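You operate a simulated robot arm through the tools that you are given. There is no shell and no other tool. Be economical: measure what you need, move in short steps, check, and stop when the job is done.

You run a simulated robot arm. Do the job below in one go: nothing can be reset, and whatever is moved stays where it is left.

JOB
Pump both valves till their gauges show 6 bar.
Fine: move the blue hose end from valve to valve and put it back on its rest; the valves stay uncapped.
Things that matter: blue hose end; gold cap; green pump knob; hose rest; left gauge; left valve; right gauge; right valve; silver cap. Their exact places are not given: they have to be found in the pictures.

It is judged by the outcome, as a careful person would: the job done as asked, and still so three seconds after it is handed in. It fails if anything else is knocked over, pushed out of place, dropped, spilled or broken.

ROBOT AND FRAMES
A 6-joint arm with a fingered hand on a trunk, on a base that drives. Base frame: it is fixed to the floor where the robot stands at the start and does not move with it; the origin is under the middle of the robot, x ahead of it, y to its left, z up; the surface under the hand at the start is at about z = 89. Lengths are in cm, angles in degrees, forces in N, time in s.
With the tool pointing down near the work surface it reaches from about 46 to 94 cm from the robot's upright axis, wherever it stands. Its first joint turns from -166.0 to 166.0 degrees. Places, roughly: gold cap [80, 40, 90]; gold cap (3x3x2 cm) [80, 40, 90]; green pump knob [70, 20, 100]; hose rest [70, 20, 90]; left gauge [60, 30, 90]; left valve [50, 30, 90]; right gauge [60, 10, 90]; right valve [50, 10, 90]; silver cap [80, 0, 90]; silver cap (3x3x2 cm) [80, 0, 90]. Payload 5 kg.
The tool frame sits at the grasp point between the pads (the TCP): z along the fingers, y along the line on which they close. The tips reach 4.3 cm beyond it. The gripper opens to 14.4 cm. The gripper's body begins 5 cm behind the TCP. The gripper is a hand of 5 fingers: y runs from the thumb to the fingers, the wrist lies at [-2.1, -13.3, -23.3] in the tool frame, and closing takes about 1.5 s.
Orientation is told as [roll, pitch, yaw] about the base's x, y, z axes, in that order, counted from this pose: with the fingers straight down and the wrist toward the robot, the tool's x, y and z point along [0, 1, 0], [1, 0, 0] and [0, 0, -1] of the base frame.

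CONTROLS
- The arm moves only by the tool drive_tool. Its argument "series" is a list of rows, each a list of 6 numbers: the shift along the base's x, y, z in units of 300 mm (1.0 is 300 mm), then the turn, a rotation vector about the base's x, y, z in units of 60 degrees (1.0 is 60 degrees). In form: [[tx, ty, tz, wx, wy, wz], ...]. A call has 1 to 10 rows; each row is the pose to reach, as a shift and turn from the pose commanded when the call began. "claw" is the finger opening in cm, from 0 to 14.4, set as the call begins (left out, the last holds). A call with a number of a shift or a turn outside -1 to 1 is refused whole. Rows are played at 5 a second. More than 5 cm and 8.6 degrees between two rows, or a gripper value outside its range, and nothing of the call is played. A pose out of reach is approached as far as the arm can. The call stops where the force on the tool passes 90 N (or 10 N more than at its start, if that is more) or the arm is blocked; 0.2 s more then pass. Each finger travels about 7.2 cm/s and halts on what it meets, pressing with about 27 N; the grip force reading is that of the motor and also rises with nothing between the fingers. The clock runs only during rows and for 0.2 s after the last one: add rows that repeat a pose to give the fingers time. It gives the time, the measured TCP pose, the force on the tool (base axes), the opening and the grip force at its end, in the units of the frame above (readings bear some noise), with the torque about the TCP (base axes, N m) and any sound that the robot's microphone picked up.
- Cameras (640 x 400 px; columns grow to the right, rows downward): "scene" is now at [2.58, 17, 153.29]; the picture's right is [0.17, -0.98, 0.00], its down [-0.63, -0.11, -0.77] and it looks along [0.76, 0.13, -0.63] (base axes); focal length 294 px, centre (320, 200). "wrist" rides on the gripper at [8.6, -10.8, -16.8] in the tool frame; the picture's right is [-0.80, 0.28, -0.53], its down [-0.54, -0.73, 0.42] and it looks along [-0.27, 0.63, 0.73] (tool axes); focal length 275 px, centre (320, 200).
- grab_frame(camera): a new picture of that camera. The clock stands still meanwhile.
- raise_lower(by): slides the trunk up (or, below 0, down) by that many cm; the arm and the scene camera ride with it, the base frame stays. It gives what a move gives, with no picture.
- drive_base(legs): drives the robot by 1 to 6 legs, each [ahead, left, turn to the left] in cm, cm and degrees, along the robot's own axes; the way and the turn of a leg run together, so that a leg with both is an arc; at most 150 cm and 180 degrees a leg. The arm and the cameras ride along, it lands a little off, and it stops where it bumps. It gives what a move gives.
- move_fingers(index, middle, ring, little, thumb_bend, thumb_turn): sets how far each is bent, from 0 (flat) to 1 (curled in); at 0.3 the hand is open as for a grip, at 0.7 the pads meet at the TCP. One left out holds its place. A second passes; each finger stops where it meets its share of the squeeze, and holds until it gets a number again. A gripper value or a shape takes the hand back. It gives what a move gives, with no picture; readings hold the bend of each and the force on index, middle, ring, little, thumb and palm. thumb_turn goes from beside the hand (0) to across from the fingers (1), as for a grip.
- preshape(shape): the hand has 5 fingers and takes this shape, open, in about a second: jaw (thumb against the fingers, like two jaws); tri (thumb and two fingers); tip (a fingertip pinch); poke (one finger out to press); point (the index stretched); flat (the hand flat); cup (the hand cupped); fist (a fist). The gripper value then closes the fingers along that shape, each until it touches; the sizes above hold for jaw. It gives what a move gives, with no picture.
- head_to(pan, tilt): turns the head with the scene camera to pan (to the left, within 155 degrees either way) and tilt (down, from -29 to 69), counted from straight ahead of the robot. It gives what a move gives.
- probe_pixels(camera, pixels): for up to 12 pixels [column, row] of the newest picture of that camera ("zoom" is the newest enlarged one), the place [x, y, z] in the base frame of the surface seen there, good to about 0.3 cm. The clock stands still meanwhile.
- close_up(camera, box): a new picture of the part [left, top, right, bottom] of that camera's present view, enlarged. The clock stands still meanwhile.
- job_done(): hands the job in; it is judged then, once.

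Keep the steps short. Do not move on a guess: measure, check each grasp and each placing, and mend mistakes. In all there are 80 turns and 60 pictures (those below and enlarged ones count). Leave the gripper open and the arm clear of the work at the hand-in unless told otherwise, and finish with a single line.

The tools are called after "Request:" as a command line: name --pt "numbers of a row" for each row, then --argument value for the rest, lists and objects as JSON in quotes. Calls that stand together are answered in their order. drive_tool: Moves the arm, as the interface text tells. Its arguments: {"type":"object","properties":{"series":{"type":"array"},"claw":{"type":"number"}},"required":["series"]} The other tools are called the same way: raise_lower (by) slides the trunk up or down; preshape (shape) gives the hand a shape; move_fingers (index, middle, ring, little, thumb_bend, thumb_turn) moves the fingers one by one; drive_base (legs) drives the base; head_to (pan, tilt) turns the head that bears the scene camera; grab_frame (camera) takes a picture; probe_pixels (camera, pixels) gives the place of the surface under pixels of a picture; close_up (camera, box) takes an enlarged picture of a part of a camera's view; job_done () hands the job in.

At the start:

```text
clock: 0.0
tcp_pos: [53.58, 4.49, 117.8]
tcp_rot: [-0.1, 0.0, -0.1]
contact_force: [0.1, -0.5, -0.3]
wrist_torque: [-0.01, 0.01, 0.02]
opening: 14.35
finger_force: 0.1
shape: jaw
bend: [0.3, 0.3, 0.3, 0.3, 0.3, 0.98]
finger forces: [0.0, 0.0, 0.0, 0.0, 0.0, 0.0]
trunk travel left (down, up): [-45.0, 14.0]
robot x, y, heading: [-0.29, -0.37, -0.3]
head pan, tilt: [10.0, 39.4]
```

scene: 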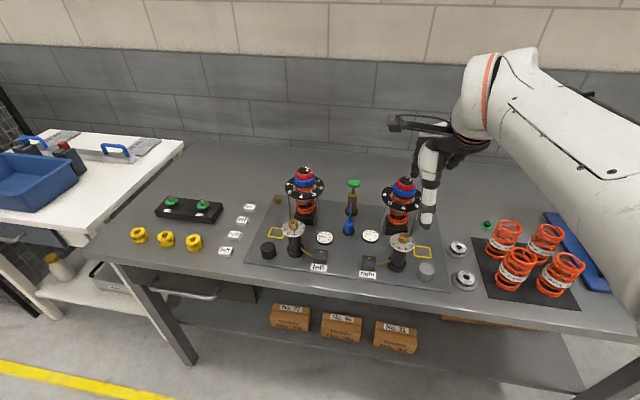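
wrist: 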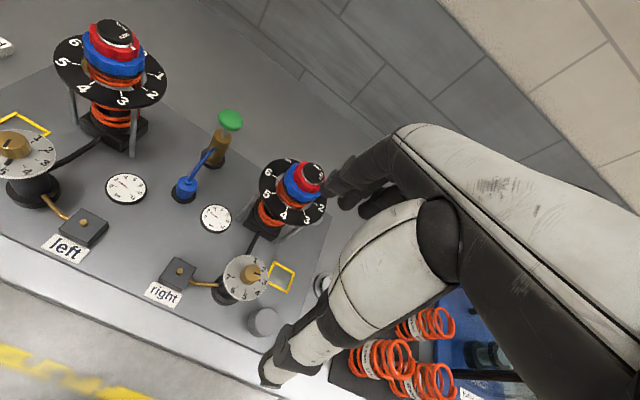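

I see the mat with two units, gauges, the blue hose end and the green pump knob in the middle. I'll take enlarged views first.

Request:
close_up --camera "scene" --box '[240, 160, 460, 298]'

Request:
close_up --camera "wrist" --box '[0, 90, 340, 320]'

```text
2.90 times, centred on (350, 229) of scene
```

zoom: 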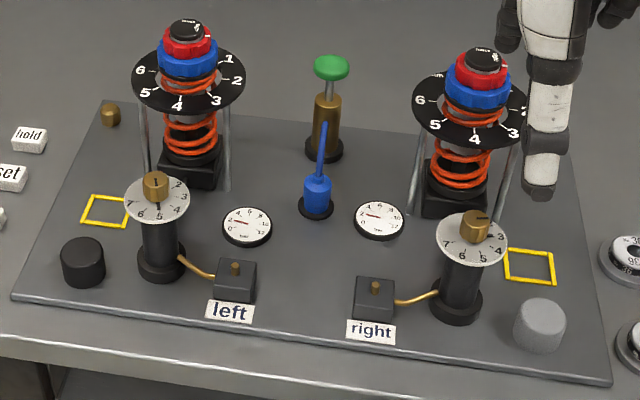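

```text
1.74 times, centred on (170, 205) of wrist
```

zoom: 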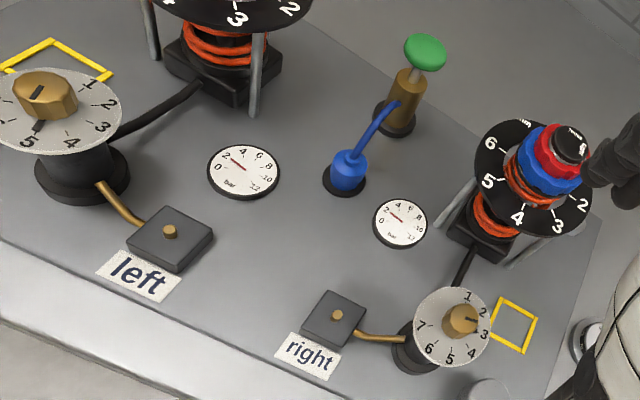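

The valves look like the brass nipples on the labelled blocks. I'll measure the key points.

Request:
close_up --camera "scene" --box '[300, 170, 400, 280]'

```text
3.64 times, centred on (350, 225) of scene
```

zoom: 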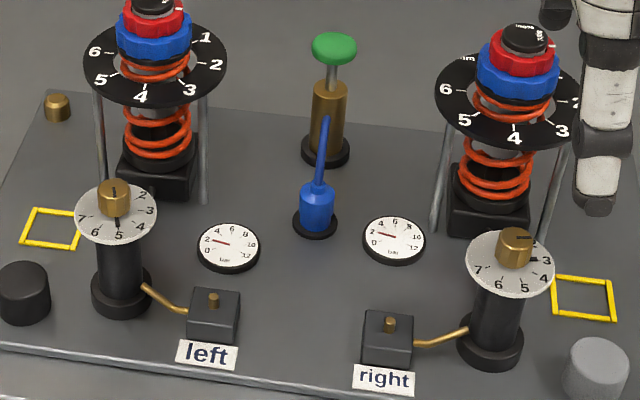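

Request:
probe_pixels --camera "zoom" --pixels '[[213, 298], [390, 323], [213, 305], [390, 332], [318, 185], [316, 205], [316, 234], [334, 42], [330, 80], [330, 110], [345, 158], [205, 322]]'

Request:
probe_pixels --camera "zoom" --pixels '[[228, 246], [394, 240], [57, 104], [114, 192], [514, 242], [322, 150], [275, 300], [328, 120], [145, 60], [515, 100], [225, 300], [370, 345]]'

```text
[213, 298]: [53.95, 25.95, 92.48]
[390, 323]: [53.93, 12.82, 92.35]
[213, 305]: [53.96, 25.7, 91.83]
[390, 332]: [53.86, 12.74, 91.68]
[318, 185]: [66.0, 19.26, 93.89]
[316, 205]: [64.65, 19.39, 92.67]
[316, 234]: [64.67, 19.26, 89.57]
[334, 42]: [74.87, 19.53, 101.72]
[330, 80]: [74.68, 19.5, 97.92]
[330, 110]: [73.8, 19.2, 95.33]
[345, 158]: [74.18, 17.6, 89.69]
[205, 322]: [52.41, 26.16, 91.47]
```

```text
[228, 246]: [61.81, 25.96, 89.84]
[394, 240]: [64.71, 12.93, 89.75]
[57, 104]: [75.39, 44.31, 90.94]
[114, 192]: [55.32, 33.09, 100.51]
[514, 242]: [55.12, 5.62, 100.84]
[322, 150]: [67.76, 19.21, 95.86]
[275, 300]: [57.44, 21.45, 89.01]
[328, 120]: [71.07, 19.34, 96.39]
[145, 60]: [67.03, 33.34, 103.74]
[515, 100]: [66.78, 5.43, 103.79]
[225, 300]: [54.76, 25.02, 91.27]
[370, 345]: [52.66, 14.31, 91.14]
```

Places are measured: left valve nipple ≈(54.2, 25.9, 92.5), right ≈(54.2, 12.8, 92.4), hose end ≈(65, 19.3, 90–93.8), knob ≈(75, 19.5, 101.7). Now I set a fingertip pinch and look at how the hand sits.

Request:
preshape --shape "tip"

Request:
close_up --camera "scene" --box '[340, 60, 540, 240]'

```text
clock: 0.9
tcp_pos: [53.68, 4.45, 117.76]
tcp_rot: [0.0, 0.0, 0.0]
contact_force: [0.5, 0.8, -0.2]
wrist_torque: [-0.01, 0.0, -0.03]
opening: 14.37
finger_force: 0.0
shape: tip
bend: [0.3, 0.98, 0.99, 0.99, 0.3, 0.98]
finger forces: [0.1, 0.1, 0.1, 0.0, 0.0, 0.1]
trunk travel left (down, up): [-45.0, 14.0]
robot x, y, heading: [0.17, 0.05, 0.2]
head pan, tilt: [10.0, 39.4]
```

```text
2.22 times, centred on (440, 150) of scene
```

zoom: 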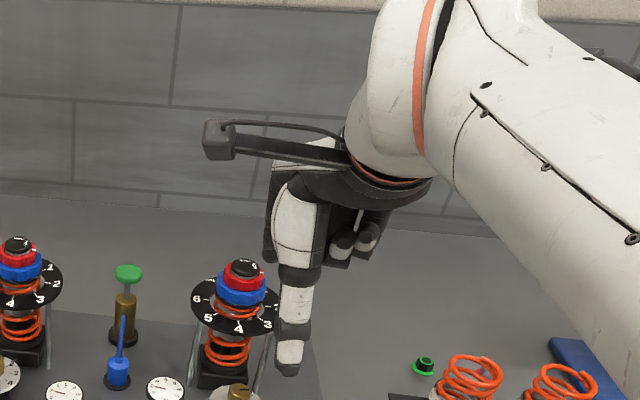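

The index and thumb pinch at the TCP and the curled fingers sit to the −x side of the tool. I move in free air above the middle of the mat, yaw about 50°, to study the hand clearances.

Request:
drive_tool --pt "0.0 0.07 0 0 0 0.12" --pt "0.0 0.14 0 0 0 0.24" --pt "0.03 0.21 0 0 0 0.36" --pt "0.06 0.28 0 0 0 0.48" --pt "0.1 0.35 0 0 0 0.6" --pt "0.15 0.42 0 0 0 0.72" --pt "0.21 0.493 0 0 0 0.833" --claw 5

Request:
grab_frame --camera "scene"

Request:
grab_frame --camera "wrist"

```text
clock: 2.5
tcp_pos: [60.06, 19.41, 117.66]
tcp_rot: [0.0, -0.1, 50.2]
contact_force: [-0.7, -1.1, -0.8]
wrist_torque: [0.04, -0.03, -0.03]
opening: 5.1
finger_force: 0.1
shape: tip
bend: [0.73, 0.98, 0.99, 0.99, 0.73, 1.0]
finger forces: [0.1, 0.1, 0.0, 0.1, 0.0, 0.0]
trunk travel left (down, up): [-45.0, 14.0]
robot x, y, heading: [0.23, 0.31, -0.2]
head pan, tilt: [10.0, 39.4]
```

```text
53 pictures are left
```

scene: 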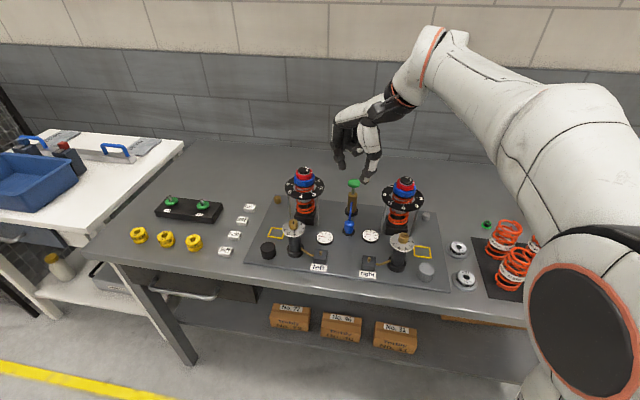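

```text
52 pictures are left
```

wrist: 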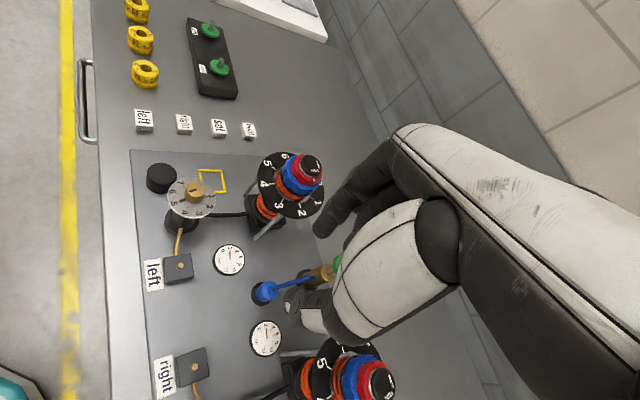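

Request:
close_up --camera "scene" --box '[310, 60, 440, 260]'

Request:
close_up --camera "wrist" --box '[220, 160, 480, 380]'

```text
2.00 times, centred on (375, 160) of scene
```

zoom: 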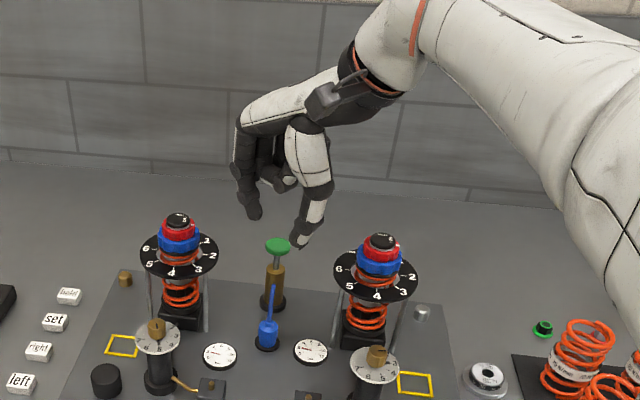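

```text
1.82 times, centred on (350, 270) of wrist
```

zoom: 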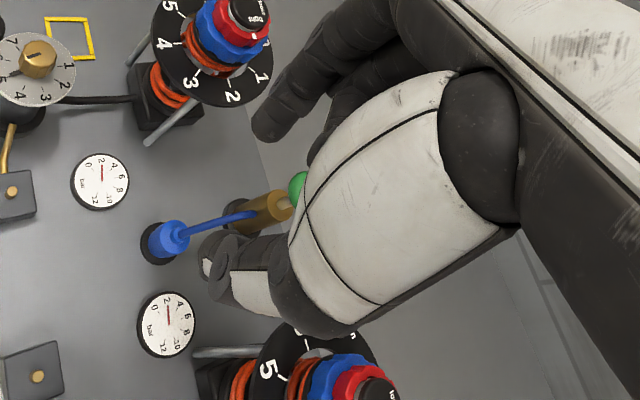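

The hand clears well. Now I measure the hose end more finely.

Request:
close_up --camera "scene" --box '[325, 175, 375, 240]'

```text
6.15 times, centred on (350, 208) of scene
```

zoom: 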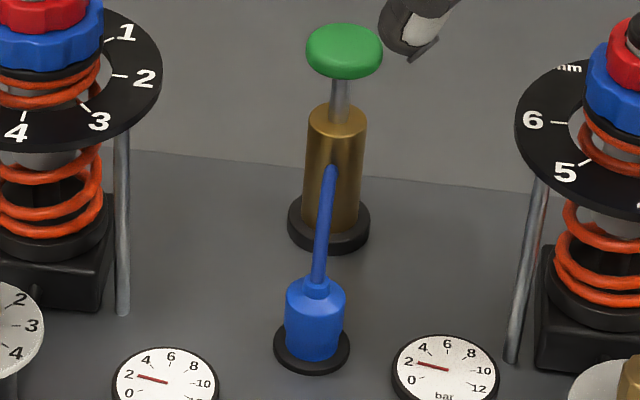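

Request:
probe_pixels --camera "zoom" --pixels '[[314, 354], [290, 325], [340, 325], [314, 305], [316, 288], [318, 281], [312, 367], [279, 348], [345, 348], [327, 200], [329, 170], [344, 45]]'

```text
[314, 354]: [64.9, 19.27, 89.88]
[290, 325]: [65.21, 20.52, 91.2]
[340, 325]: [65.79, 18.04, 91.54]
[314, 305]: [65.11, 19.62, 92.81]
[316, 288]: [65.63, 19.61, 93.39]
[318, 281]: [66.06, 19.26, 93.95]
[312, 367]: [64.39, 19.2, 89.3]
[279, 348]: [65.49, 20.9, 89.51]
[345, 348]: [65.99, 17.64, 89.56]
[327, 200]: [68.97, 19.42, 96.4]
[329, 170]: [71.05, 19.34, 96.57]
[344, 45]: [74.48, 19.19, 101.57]
```

Request:
probe_pixels --camera "scene" --pixels '[[365, 179], [367, 174], [340, 166], [338, 162], [372, 150], [341, 140], [352, 150], [366, 130]]'

```text
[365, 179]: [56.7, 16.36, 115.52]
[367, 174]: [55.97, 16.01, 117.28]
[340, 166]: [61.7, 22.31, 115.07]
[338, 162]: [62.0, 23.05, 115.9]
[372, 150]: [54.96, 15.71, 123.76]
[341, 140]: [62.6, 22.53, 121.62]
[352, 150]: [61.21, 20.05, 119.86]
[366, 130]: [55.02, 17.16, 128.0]
```

Tips are ~2.8 cm below the TCP, and the hose end's axis is ≈(66.0, 19.3), radius 1.25, z 89.5–93.2. Yaw −60° keeps the fingers off the hose, so I turn there in the air (two calls).

Request:
drive_tool --pt "0.01 0 0 0 0 -0.13" --pt "0.03 0 0 0 0 -0.26" --pt "0.05 0 0 0 0 -0.39" --pt "0.07 0 0 0 0 -0.52" --pt "0.08 0 0 0 0 -0.65" --pt "0.09 0 0 0 0 -0.78" --pt "0.1 0 0 0 0 -0.91"

Request:
drive_tool --pt "0.01 0 0 0 0 -0.13" --pt "0.03 0 0 0 0 -0.26" --pt "0.05 0 0 0 0 -0.39" --pt "0.07 0 0 0 0 -0.52" --pt "0.08 0 0 0 0 -0.65" --pt "0.09 0 0 0 0 -0.78" --pt "0.1 0 0 0 0 -0.91"

Request:
grab_frame --camera "scene"

```text
clock: 4.1
tcp_pos: [62.95, 19.17, 117.72]
tcp_rot: [0.0, -0.1, -4.8]
contact_force: [-0.3, -0.9, 0.7]
wrist_torque: [-0.04, 0.0, 0.03]
opening: 5.07
finger_force: 0.1
shape: tip
bend: [0.73, 0.98, 0.99, 0.99, 0.73, 1.0]
finger forces: [0.0, 0.0, 0.1, 0.0, 0.0, 0.0]
trunk travel left (down, up): [-45.0, 14.0]
robot x, y, heading: [0.07, 0.22, 0.1]
head pan, tilt: [10.0, 39.4]
```

```text
clock: 5.7
tcp_pos: [65.98, 19.21, 117.71]
tcp_rot: [0.0, 0.0, -59.3]
contact_force: [0.0, -0.4, 0.4]
wrist_torque: [-0.04, -0.01, 0.02]
opening: 5.1
finger_force: 0.0
shape: tip
bend: [0.73, 0.98, 0.99, 0.99, 0.73, 1.0]
finger forces: [0.0, 0.0, 0.0, 0.0, 0.0, 0.1]
trunk travel left (down, up): [-45.0, 14.0]
robot x, y, heading: [-0.11, 0.16, -0.0]
head pan, tilt: [10.0, 39.4]
```

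```text
48 pictures are left
```

scene: 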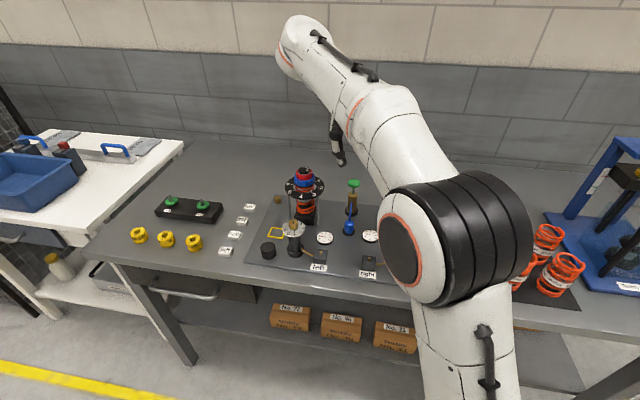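

I descend to z≈100 over the hose end and check with the wrist camera.

Request:
drive_tool --pt "0 0.003 -0.15 0 0 0" --pt "0 0.003 -0.3 0 0 0" --pt "0 0.003 -0.45 0 0 0" --pt "0 0.003 -0.59 0 0 0"

Request:
grab_frame --camera "wrist"

Request:
close_up --camera "scene" --box '[300, 110, 420, 260]'

```text
clock: 6.7
tcp_pos: [66.12, 19.51, 100.17]
tcp_rot: [0.1, 0.0, -59.2]
contact_force: [0.2, 0.3, -0.3]
wrist_torque: [-0.01, 0.02, 0.01]
opening: 5.08
finger_force: 0.1
shape: tip
bend: [0.73, 0.98, 0.99, 0.99, 0.73, 1.0]
finger forces: [0.1, 0.1, 0.0, 0.0, 0.1, 0.1]
trunk travel left (down, up): [-45.0, 14.0]
robot x, y, heading: [-0.44, 0.06, -0.1]
head pan, tilt: [10.0, 39.4]
```

```text
47 pictures are left
```

wrist: 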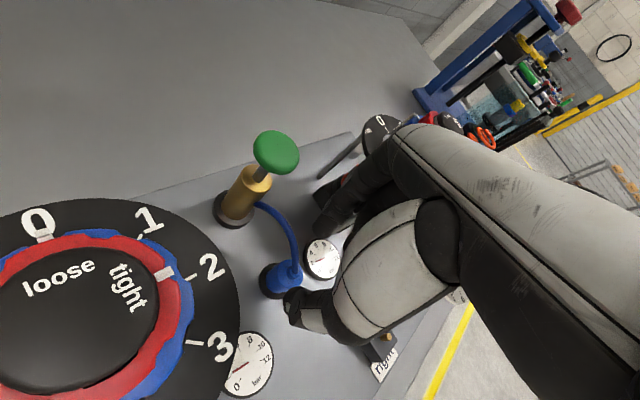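

```text
2.67 times, centred on (360, 185) of scene
```

zoom: 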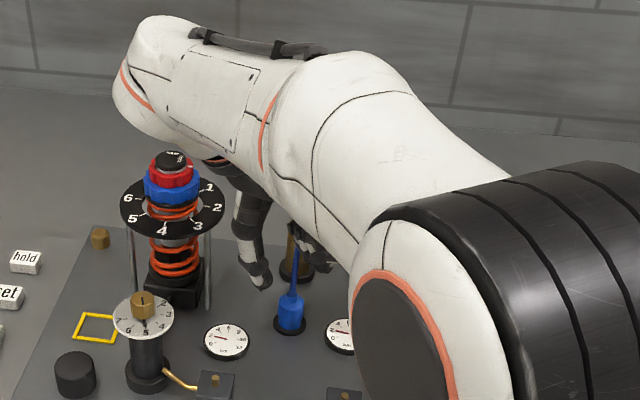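

The wrist camera bracket hangs over the left unit; I measure heights before going lower.

Request:
probe_pixels --camera "wrist" --pixels '[[60, 290], [180, 270], [200, 300], [380, 140], [300, 255], [290, 280]]'

Request:
probe_pixels --camera "zoom" --pixels '[[450, 250], [400, 390], [500, 390], [170, 157], [300, 180], [170, 80], [330, 230], [215, 158], [245, 225], [262, 280]]'

```text
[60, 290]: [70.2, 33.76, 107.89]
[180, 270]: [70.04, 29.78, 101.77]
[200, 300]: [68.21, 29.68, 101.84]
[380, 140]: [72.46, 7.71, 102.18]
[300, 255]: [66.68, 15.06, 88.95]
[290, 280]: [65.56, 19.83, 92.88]
```

```text
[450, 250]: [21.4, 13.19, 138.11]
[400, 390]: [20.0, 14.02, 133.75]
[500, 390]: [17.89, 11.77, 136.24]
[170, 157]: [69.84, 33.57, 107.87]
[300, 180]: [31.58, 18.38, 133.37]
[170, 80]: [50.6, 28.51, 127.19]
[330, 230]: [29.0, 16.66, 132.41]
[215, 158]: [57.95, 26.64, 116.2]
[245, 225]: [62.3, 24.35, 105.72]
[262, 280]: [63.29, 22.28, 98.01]
```

The left tower tops at 107.9 right under the wrist camera at yaw −60; yaw −40 moves the camera off it. I turn +20°, then go down to 94.

Request:
drive_tool --pt "0 -0.003 0 0 0 0.11" --pt "0 -0.006 0 0 0 0.22" --pt "0 -0.006 0 0 0 0.325" --pt "0 -0.006 -0.1 0 0 0.325"

Request:
close_up --camera "wrist" --box '[180, 120, 480, 380]'

Request:
close_up --camera "scene" --box '[300, 110, 420, 260]'

```text
clock: 7.7
tcp_pos: [65.75, 19.2, 97.14]
tcp_rot: [0.0, 0.0, -39.7]
contact_force: [-0.7, 0.1, 0.6]
wrist_torque: [-0.02, 0.0, -0.02]
opening: 5.08
finger_force: 0.0
shape: tip
bend: [0.73, 0.98, 0.99, 0.99, 0.73, 1.0]
finger forces: [0.0, 0.0, 0.0, 0.0, 0.0, 0.0]
trunk travel left (down, up): [-45.0, 14.0]
robot x, y, heading: [-0.29, -0.06, 0.0]
head pan, tilt: [10.0, 39.4]
```

```text
1.54 times, centred on (330, 250) of wrist
```

zoom: 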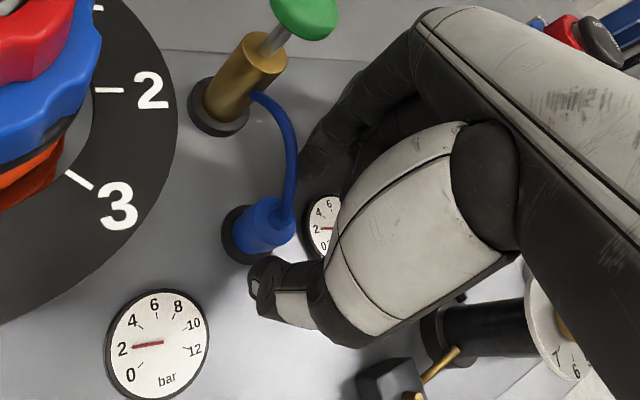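

```text
2.67 times, centred on (360, 185) of scene
```

zoom: 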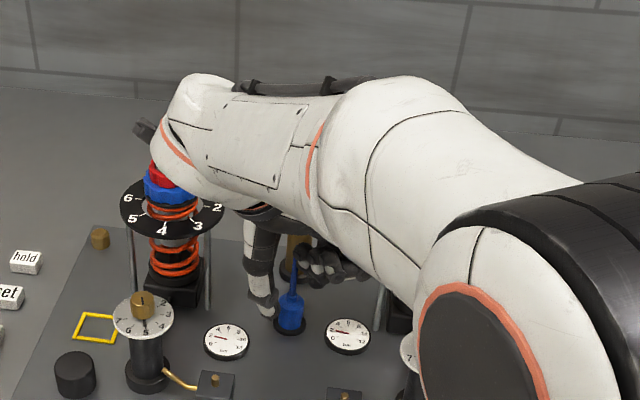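

Thumb at the near-left and hose end between the fingers. Going down 3 cm.

Request:
drive_tool --pt "0.006 0 -0.05 0 0 0" --pt "0.006 0 -0.1 0 0 0" --pt "0.006 0 -0.1 0 0 0"

Request:
close_up --camera "wrist" --box '[240, 180, 400, 320]'

Request:
close_up --camera "scene" --box '[310, 170, 390, 250]'

```text
clock: 8.5
tcp_pos: [66.14, 19.45, 94.0]
tcp_rot: [-0.1, -0.1, -39.6]
contact_force: [0.3, 0.1, 1.0]
wrist_torque: [0.0, 0.01, 0.0]
opening: 5.08
finger_force: 0.0
shape: tip
bend: [0.73, 0.98, 0.99, 0.99, 0.73, 1.0]
finger forces: [0.0, 0.0, 0.0, 0.0, 0.1, 0.0]
trunk travel left (down, up): [-45.0, 14.0]
robot x, y, heading: [0.08, 0.34, -0.0]
head pan, tilt: [10.0, 39.4]
```

```text
2.86 times, centred on (320, 250) of wrist
```

zoom: 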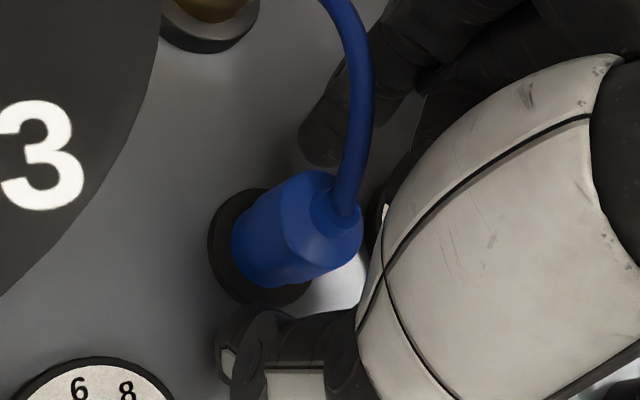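

```text
5.00 times, centred on (350, 210) of scene
```

zoom: 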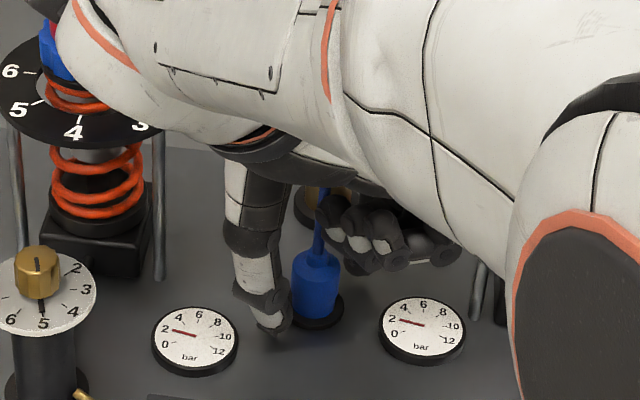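

Both fingers straddle the body. I close the pinch.

Request:
drive_tool --pt "0 0 0 0 0 0" --pt "0 0 0 0 0 0" --pt "0 0 0 0 0 0" --pt "0 0 0 0 0 0" --pt "0 0 0 0 0 0" --pt "0 0 0 0 0 0" --claw 0.5

Request:
close_up --camera "wrist" --box '[240, 180, 400, 320]'

```text
clock: 9.9
tcp_pos: [66.15, 19.34, 93.94]
tcp_rot: [-0.1, 0.1, -39.6]
contact_force: [0.0, 0.4, -0.7]
wrist_torque: [0.03, 0.0, 0.03]
opening: 2.26
finger_force: 26.8
shape: tip
bend: [0.72, 1.0, 1.0, 1.0, 0.74, 1.0]
finger forces: [24.0, 0.0, 0.1, 0.0, 24.1, 0.0]
trunk travel left (down, up): [-45.0, 14.0]
robot x, y, heading: [-0.1, -0.05, -0.2]
head pan, tilt: [10.0, 39.4]
```

```text
2.86 times, centred on (320, 250) of wrist
```

zoom: 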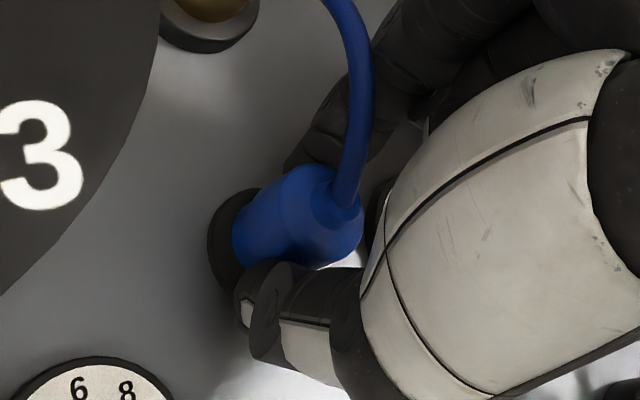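

Held with 24 N on both fingers, width 2.26. I lift by 6 cm and check.

Request:
drive_tool --pt "0 0 0.07 0 0 0" --pt "0 0 0.14 0 0 0" --pt "0 0 0.2 0 0 0"

Request:
close_up --camera "scene" --box '[310, 160, 390, 270]'

```text
clock: 10.7
tcp_pos: [66.08, 19.14, 100.08]
tcp_rot: [0.0, 0.0, -39.7]
contact_force: [0.8, 0.0, -1.4]
wrist_torque: [0.02, 0.01, 0.02]
opening: 2.23
finger_force: 27.1
shape: tip
bend: [0.72, 1.0, 1.0, 1.0, 0.74, 1.0]
finger forces: [24.0, 0.0, 0.0, 0.0, 24.1, 0.1]
trunk travel left (down, up): [-45.0, 14.0]
robot x, y, heading: [-0.24, -0.05, -0.1]
head pan, tilt: [10.0, 39.4]
```

```text
3.64 times, centred on (350, 215) of scene
```

zoom: 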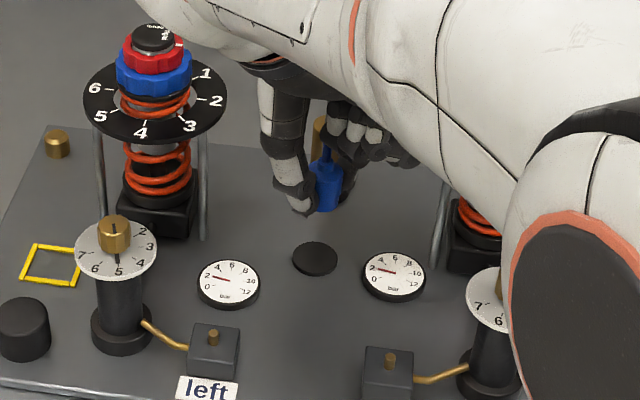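

Hose end is in hand. I measure the rest, nipples and the hose end in this picture.

Request:
probe_pixels --camera "zoom" --pixels '[[315, 258], [213, 331], [213, 336], [213, 344], [390, 356], [390, 367], [327, 178], [326, 200], [190, 330], [236, 330], [366, 352], [411, 352]]'

```text
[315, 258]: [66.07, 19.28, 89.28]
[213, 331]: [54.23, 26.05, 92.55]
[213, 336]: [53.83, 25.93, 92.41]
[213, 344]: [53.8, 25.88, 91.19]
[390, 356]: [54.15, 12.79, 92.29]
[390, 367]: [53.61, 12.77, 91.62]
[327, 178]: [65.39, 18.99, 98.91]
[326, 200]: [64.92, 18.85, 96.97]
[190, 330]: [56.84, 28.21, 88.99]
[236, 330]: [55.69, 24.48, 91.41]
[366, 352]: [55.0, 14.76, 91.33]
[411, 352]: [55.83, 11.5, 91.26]
```

Offsets from the grip place: left valve (−11.97, +6.67). I carry it there at this height.

Request:
drive_tool --pt "-0.1 0.055 0 0 0 0" --pt "-0.2 0.111 0 0 0 0" --pt "-0.3 0.166 0 0 0 0" --pt "-0.399 0.222 0 0 0 0" --pt "-0.399 0.222 0 0 0 0"

Request:
close_up --camera "scene" --box '[270, 190, 370, 290]'

Request:
grab_frame --camera "wrist"

```text
clock: 11.9
tcp_pos: [53.97, 25.76, 100.15]
tcp_rot: [0.0, 0.0, -39.7]
contact_force: [-0.8, 0.4, -0.5]
wrist_torque: [-0.03, -0.05, 0.01]
opening: 2.27
finger_force: 27.0
shape: tip
bend: [0.72, 1.0, 1.0, 1.0, 0.74, 1.0]
finger forces: [24.0, 0.1, 0.0, 0.0, 24.0, 0.1]
trunk travel left (down, up): [-45.0, 14.0]
robot x, y, heading: [0.1, -0.01, -0.1]
head pan, tilt: [10.0, 39.4]
```

```text
4.00 times, centred on (320, 240) of scene
```

zoom: 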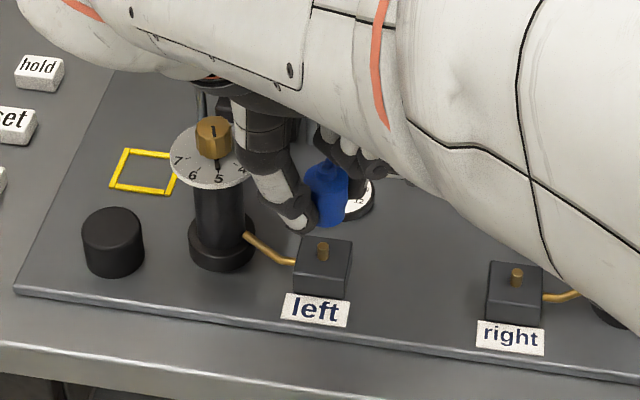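

```text
38 pictures are left
```

wrist: 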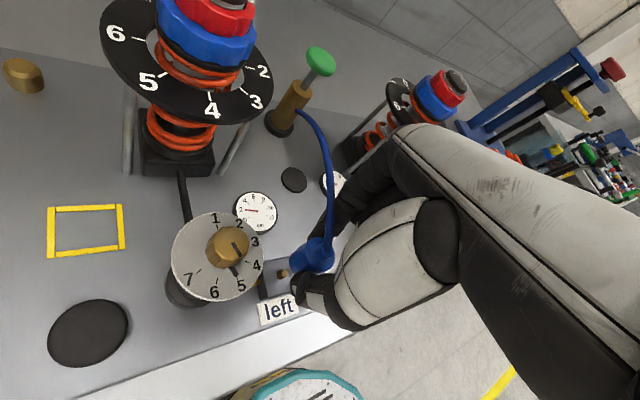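

Request:
probe_pixels --camera "zoom" --pixels '[[324, 215], [330, 200], [345, 200], [322, 245], [318, 222]]'

```text
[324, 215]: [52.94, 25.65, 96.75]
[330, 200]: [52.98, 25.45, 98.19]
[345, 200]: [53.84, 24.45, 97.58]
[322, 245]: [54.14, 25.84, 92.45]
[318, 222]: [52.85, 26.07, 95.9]
```

Axis of the hose end is about (54.1, 25.8), over the nipple. I lower it.

Request:
drive_tool --pt "0 0.003 -0.04 0 0 0" --pt "0 0.003 -0.08 0 0 0" --pt "0 0.003 -0.1 0 0 0" --pt "0 0.003 -0.115 0 0 0" --pt "0 0.003 -0.115 0 0 0"

Request:
close_up --camera "scene" --box '[270, 210, 370, 290]'

```text
clock: 13.1
tcp_pos: [54.07, 25.89, 96.57]
tcp_rot: [0.0, 0.0, -39.7]
contact_force: [0.2, 0.4, -0.2]
wrist_torque: [0.03, -0.03, 0.03]
opening: 2.27
finger_force: 26.4
shape: tip
bend: [0.72, 1.0, 1.0, 1.0, 0.74, 1.0]
finger forces: [24.1, 0.0, 0.0, 0.0, 24.1, 0.0]
trunk travel left (down, up): [-45.0, 14.0]
robot x, y, heading: [0.03, -0.06, -0.0]
head pan, tilt: [10.0, 39.4]
```

```text
5.00 times, centred on (320, 250) of scene
```

zoom: 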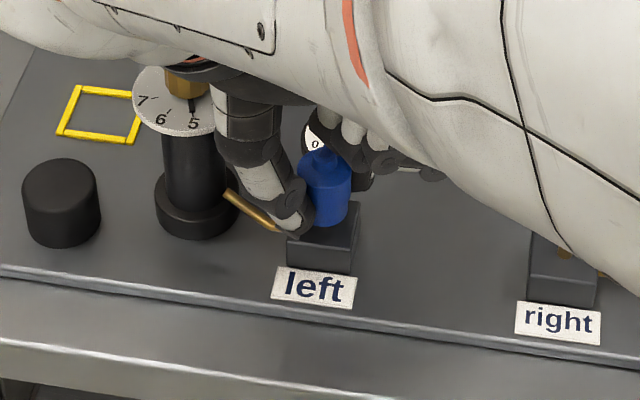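

Bottom now sits around the nipple with no contact force. I lower the rest in small steps.

Request:
drive_tool --pt "0 0 -0.008 0 0 0" --pt "0 0 -0.016 0 0 0" --pt "0 0 -0.024 0 0 0" --pt "0 0 -0.03 0 0 0" --pt "0 0 -0.03 0 0 0"

```text
clock: 14.3
tcp_pos: [54.08, 26.0, 95.83]
tcp_rot: [0.0, 0.0, -39.7]
contact_force: [-0.7, -1.1, 2.3]
wrist_torque: [-0.06, 0.0, -0.01]
opening: 2.26
finger_force: 27.3
shape: tip
bend: [0.72, 1.0, 1.0, 1.0, 0.74, 1.0]
finger forces: [24.3, 0.0, 0.1, 0.1, 24.5, 0.0]
trunk travel left (down, up): [-45.0, 14.0]
robot x, y, heading: [0.17, 0.26, -0.0]
head pan, tilt: [10.0, 39.4]
```

A slight upward force begins (2.3 N). A bit further to seat it.

Request:
drive_tool --pt "0 0 -0.005 0 0 0" --pt "0 0 -0.01 0 0 0" --pt "0 0 -0.01 0 0 0"

Request:
close_up --camera "scene" --box '[270, 210, 370, 290]'

```text
clock: 15.1
tcp_pos: [54.1, 25.95, 95.76]
tcp_rot: [0.1, 0.0, -39.6]
contact_force: [-0.3, -1.8, 19.0]
wrist_torque: [-0.04, -0.02, -0.01]
opening: 2.36
finger_force: 26.9
shape: tip
bend: [0.72, 1.0, 1.0, 1.0, 0.74, 1.0]
finger forces: [28.2, 0.1, 0.0, 0.0, 28.2, 0.0]
trunk travel left (down, up): [-45.0, 14.0]
robot x, y, heading: [-0.15, 0.2, -0.1]
head pan, tilt: [10.0, 39.4]
```

```text
5.00 times, centred on (320, 250) of scene
```

zoom: 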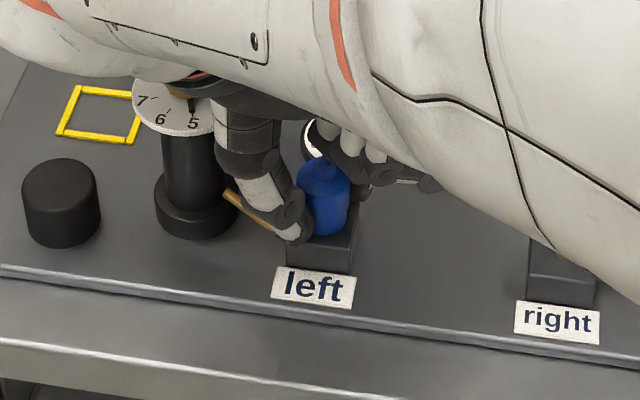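

Seated firmly (19 N, z 95.76). I release by opening to 5 and watch.

Request:
drive_tool --pt "0 0 0.006 0 0 0" --pt "0 0 0.006 0 0 0" --pt "0 0 0.006 0 0 0" --pt "0 0 0.006 0 0 0" --pt "0 0 0.05 0 0 0" --claw 5

Request:
close_up --camera "scene" --box '[270, 190, 370, 290]'

```text
clock: 16.3
tcp_pos: [54.22, 25.8, 97.01]
tcp_rot: [0.1, 0.0, -39.7]
contact_force: [-1.0, 0.3, -0.3]
wrist_torque: [-0.01, -0.03, 0.01]
opening: 4.96
finger_force: 0.1
shape: tip
bend: [0.73, 0.98, 0.99, 0.99, 0.74, 1.0]
finger forces: [0.0, 0.0, 0.0, 0.0, 0.0, 0.0]
trunk travel left (down, up): [-45.0, 14.0]
robot x, y, heading: [-0.19, -0.21, 0.1]
head pan, tilt: [10.0, 39.4]
```

```text
4.00 times, centred on (320, 240) of scene
```

zoom: 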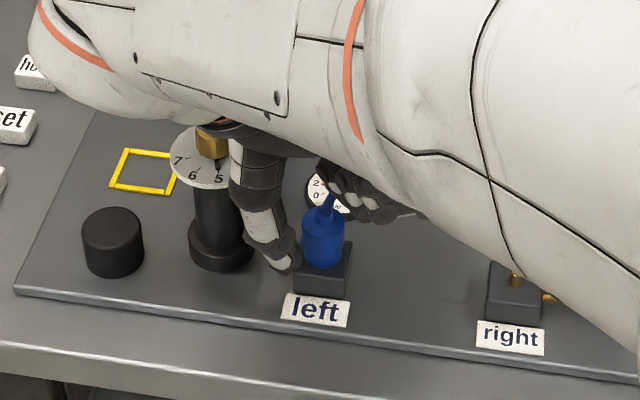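

Hose end stands on the left valve. I rise straight up clear of it.

Request:
drive_tool --pt "0 0 0.12 0 0 0" --pt "0 0 0.26 0 0 0" --pt "0 0 0.4 0 0 0" --pt "0 0 0.54 0 0 0" --pt "0 0 0.62 0 0 0"

Request:
drive_tool --pt "0.11 -0.03 0 0 0 0.11" --pt "0.22 -0.06 0 0 0 0.22" --pt "0.33 -0.09 0 0 0 0.33" --pt "0.44 -0.12 0 0 0 0.44" --pt "0.55 -0.16 0 0 0 0.55" --pt "0.64 -0.19 0 0 0 0.66" --pt "0.69 -0.217 0 0 0 0.66" --claw 0

Request:
grab_frame --camera "scene"

Request:
grab_frame --camera "wrist"

```text
clock: 17.5
tcp_pos: [54.17, 25.8, 115.6]
tcp_rot: [0.0, 0.0, -39.7]
contact_force: [0.1, 0.1, -0.1]
wrist_torque: [0.03, -0.02, -0.01]
opening: 4.97
finger_force: 0.0
shape: tip
bend: [0.73, 0.98, 0.99, 0.99, 0.74, 1.0]
finger forces: [0.1, 0.0, 0.0, 0.0, 0.0, 0.0]
trunk travel left (down, up): [-45.0, 14.0]
robot x, y, heading: [-0.51, 0.07, 0.2]
head pan, tilt: [10.0, 39.4]
```

```text
clock: 19.1
tcp_pos: [74.95, 19.39, 115.37]
tcp_rot: [0.0, 0.0, -0.1]
contact_force: [0.2, -0.6, 0.1]
wrist_torque: [0.01, 0.03, 0.02]
opening: 0.0
finger_force: 27.4
shape: tip
bend: [0.7, 1.0, 1.0, 1.0, 0.6, 1.0]
finger forces: [0.1, 0.0, 0.1, 0.1, 0.0, 0.1]
trunk travel left (down, up): [-45.0, 14.0]
robot x, y, heading: [-0.37, -0.16, 0.1]
head pan, tilt: [10.0, 39.4]
```

```text
34 pictures are left
```

scene: 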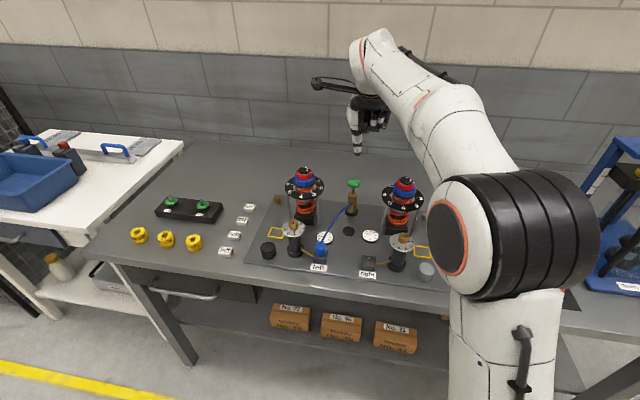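

```text
33 pictures are left
```

wrist: 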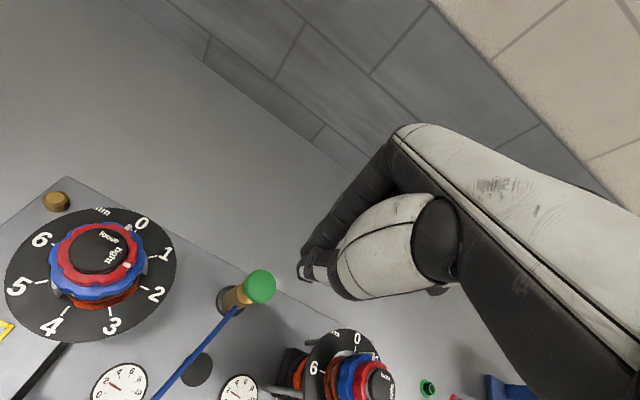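

I look closely at the fingertips, knob and the seated hose end.

Request:
close_up --camera "scene" --box '[290, 120, 410, 280]'

Request:
probe_pixels --camera "scene" --pixels '[[357, 153], [358, 146], [354, 183], [354, 187]]'

```text
2.50 times, centred on (350, 200) of scene
```

zoom: 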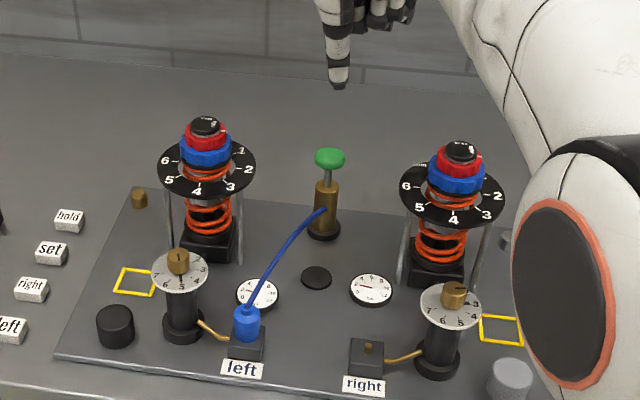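

```text
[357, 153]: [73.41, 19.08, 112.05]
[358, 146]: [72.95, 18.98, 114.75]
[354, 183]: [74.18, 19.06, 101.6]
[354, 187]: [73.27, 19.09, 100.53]
```

Tips ≈3.7 cm below the TCP, over the knob. I descend to just above the knob, then touch slowly.

Request:
drive_tool --pt "0 0 -0.14 0 0 0" --pt "0 0 -0.27 0 0 0" --pt "0 0 -0.3 0 0 0" --pt "0 0 -0.33 0 0 0" --pt "0 0 -0.35 0 0 0"

Request:
close_up --camera "scene" --box '[290, 150, 410, 270]'

```text
clock: 20.3
tcp_pos: [74.8, 19.45, 104.98]
tcp_rot: [0.0, 0.1, -0.1]
contact_force: [0.4, -0.5, 2.9]
wrist_torque: [0.02, -0.04, 0.01]
opening: 0.0
finger_force: 26.9
shape: tip
bend: [0.7, 1.0, 1.0, 1.0, 0.6, 1.0]
finger forces: [0.0, 0.0, 0.1, 0.1, 0.0, 0.0]
trunk travel left (down, up): [-45.0, 14.0]
robot x, y, heading: [-0.02, -0.17, -0.2]
head pan, tilt: [10.0, 39.4]
```

```text
3.33 times, centred on (350, 210) of scene
```

zoom: 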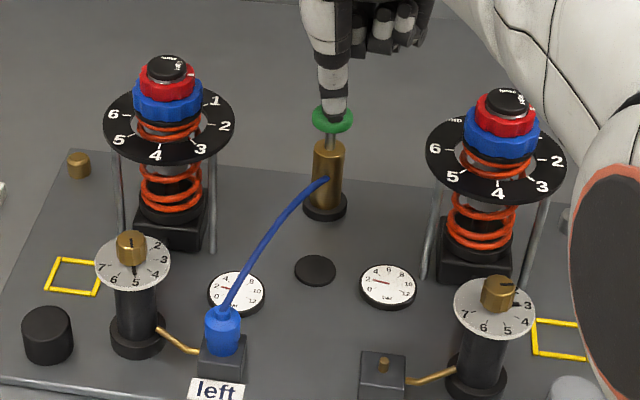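

Contact with the knob at z≈105 (2.9 N). I press one stroke of 2.5 cm and return.

Request:
drive_tool --pt "0 0 -0.03 0 0 0" --pt "0 0 -0.06 0 0 0" --pt "0 0 -0.085 0 0 0" --pt "0 0 -0.085 0 0 0"

Request:
close_up --camera "scene" --box '[300, 160, 400, 270]'

```text
clock: 21.3
tcp_pos: [74.74, 19.46, 103.53]
tcp_rot: [0.2, -0.9, -0.1]
contact_force: [-1.6, 0.3, 43.8]
wrist_torque: [0.21, 0.13, -0.01]
opening: 0.0
finger_force: 27.5
shape: tip
bend: [0.7, 1.0, 1.0, 1.0, 0.6, 1.0]
finger forces: [0.0, 0.1, 0.0, 0.1, 0.1, 0.1]
trunk travel left (down, up): [-45.0, 14.0]
robot x, y, heading: [-0.1, -0.02, -0.2]
head pan, tilt: [10.0, 39.4]
```

```text
3.64 times, centred on (350, 215) of scene
```

zoom: 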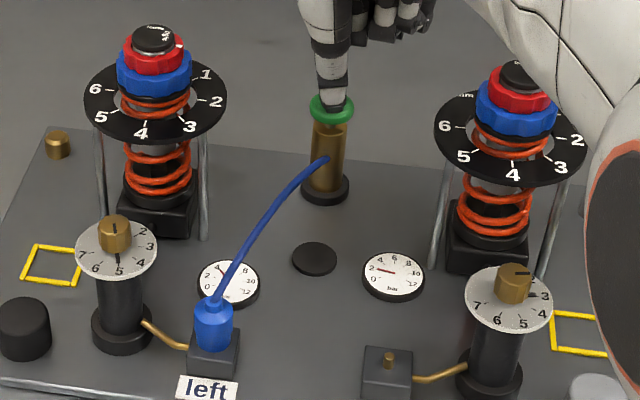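

Bottomed out with 44 N. Read the left gauge.

Request:
close_up --camera "scene" --box '[310, 222, 350, 247]'

```text
16.00 times, centred on (330, 234) of scene
```

zoom: 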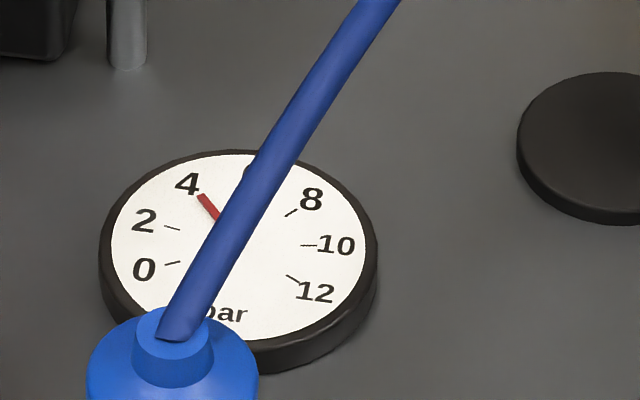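

The gauge went from 2 to about 4 in one stroke. I raise to let the knob return and check.

Request:
drive_tool --pt "0 0 0.035 0 0 0" --pt "0 0 0.07 0 0 0" --pt "0 0 0.105 0 0 0" --pt "0 0 0.105 0 0 0"

Request:
close_up --camera "scene" --box '[315, 165, 375, 245]'

```text
clock: 22.3
tcp_pos: [74.9, 19.26, 105.62]
tcp_rot: [0.1, 0.1, -0.1]
contact_force: [-1.1, -0.7, 1.5]
wrist_torque: [0.03, 0.01, 0.02]
opening: 0.0
finger_force: 27.0
shape: tip
bend: [0.7, 1.0, 1.0, 1.0, 0.6, 1.0]
finger forces: [0.0, 0.0, 0.0, 0.1, 0.0, 0.0]
trunk travel left (down, up): [-45.0, 14.0]
robot x, y, heading: [-0.09, 0.05, 0.2]
head pan, tilt: [10.0, 39.4]
```

```text
5.00 times, centred on (345, 205) of scene
```

zoom: 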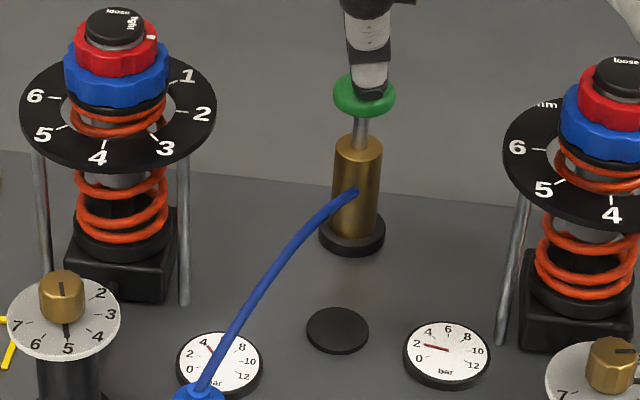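

Knob returns by its spring; gauge holds 4. I raise fully, press about halfway and check whether it rises gradually.

Request:
drive_tool --pt "0 0 0.02 0 0 0" --pt "0 0 0.02 0 0 0" --pt "0 0 -0.02 0 0 0" --pt "0 0 -0.04 0 0 0" --pt "0 0 -0.04 0 0 0"

Request:
close_up --camera "scene" --box '[310, 222, 350, 247]'

```text
clock: 23.5
tcp_pos: [74.83, 19.43, 104.44]
tcp_rot: [0.0, 0.0, -0.3]
contact_force: [0.0, 0.1, 3.6]
wrist_torque: [0.03, -0.05, 0.01]
opening: 0.02
finger_force: 27.2
shape: tip
bend: [0.7, 1.0, 1.0, 1.0, 0.6, 1.0]
finger forces: [0.0, 0.0, 0.0, 0.0, 0.0, 0.0]
trunk travel left (down, up): [-45.0, 14.0]
robot x, y, heading: [0.16, -0.23, 0.1]
head pan, tilt: [10.0, 39.4]
```

```text
16.00 times, centred on (330, 234) of scene
```

zoom: 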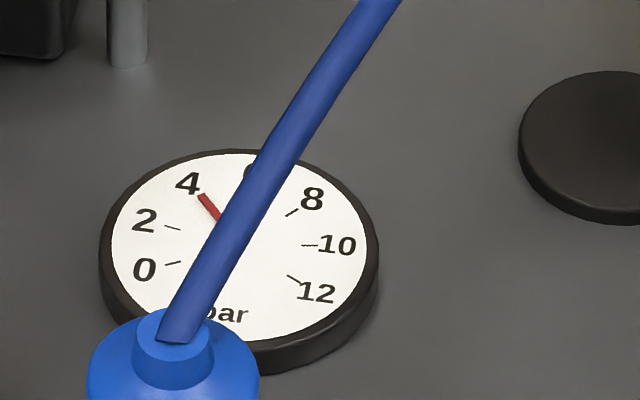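

Still 4, so a full stroke counts as one. I finish this stroke to the bottom once.

Request:
drive_tool --pt "0 0 -0.03 0 0 0" --pt "0 0 -0.06 0 0 0" --pt "0 0 -0.06 0 0 0"

Request:
close_up --camera "scene" --box '[310, 222, 350, 247]'

```text
clock: 24.3
tcp_pos: [74.86, 19.55, 103.49]
tcp_rot: [0.2, -0.7, -0.1]
contact_force: [-1.6, -1.1, 38.0]
wrist_torque: [0.1, 0.26, 0.01]
opening: 0.0
finger_force: 26.7
shape: tip
bend: [0.7, 1.0, 1.0, 1.0, 0.6, 1.0]
finger forces: [0.0, 0.0, 0.0, 0.0, 0.1, 0.0]
trunk travel left (down, up): [-45.0, 14.0]
robot x, y, heading: [0.36, -0.11, -0.1]
head pan, tilt: [10.0, 39.4]
```

```text
16.00 times, centred on (330, 234) of scene
```

zoom: 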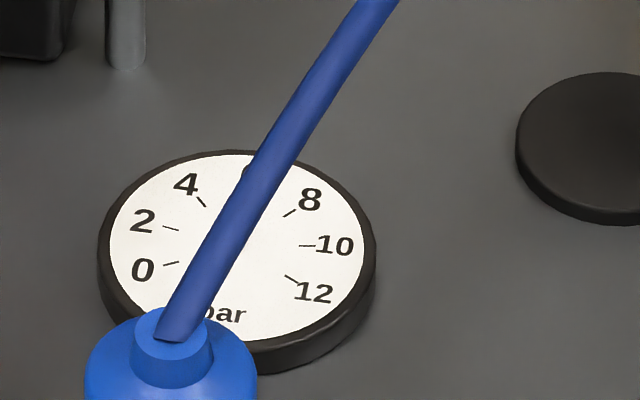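

The needle is hidden under the hose near 6. I raise off the knob and look from the wrist camera.

Request:
drive_tool --pt "0 0 0.08 0 0 0" --pt "0 0 0.2 0 0 0" --pt "0 0 0.34 0 0 0" --pt "0 0 0.47 0 0 0"

Request:
grab_frame --camera "wrist"

```text
clock: 25.3
tcp_pos: [74.73, 19.4, 116.62]
tcp_rot: [0.0, 0.1, -0.1]
contact_force: [-0.3, -0.6, -0.1]
wrist_torque: [-0.01, 0.02, 0.02]
opening: 0.01
finger_force: 26.9
shape: tip
bend: [0.7, 1.0, 1.0, 1.0, 0.6, 1.0]
finger forces: [0.0, 0.1, 0.0, 0.1, 0.0, 0.0]
trunk travel left (down, up): [-45.0, 14.0]
robot x, y, heading: [-0.26, 0.27, 0.1]
head pan, tilt: [10.0, 39.4]
```

```text
25 pictures are left
```

wrist: 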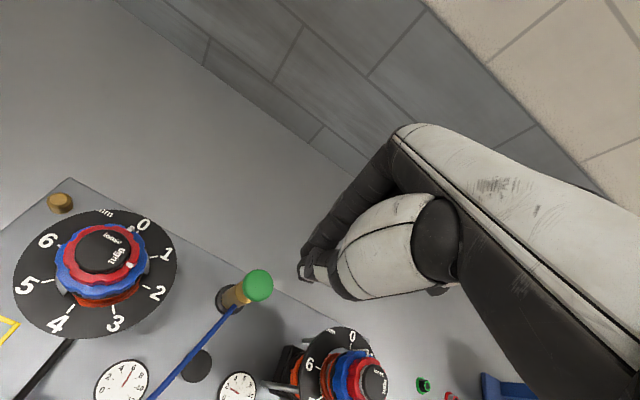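

Request:
close_up --camera "wrist" --box '[85, 350, 165, 400]'

```text
8.00 times, centred on (125, 375) of wrist
```

zoom: 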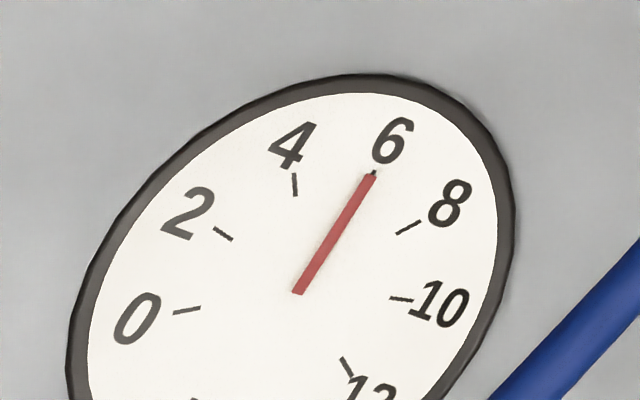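

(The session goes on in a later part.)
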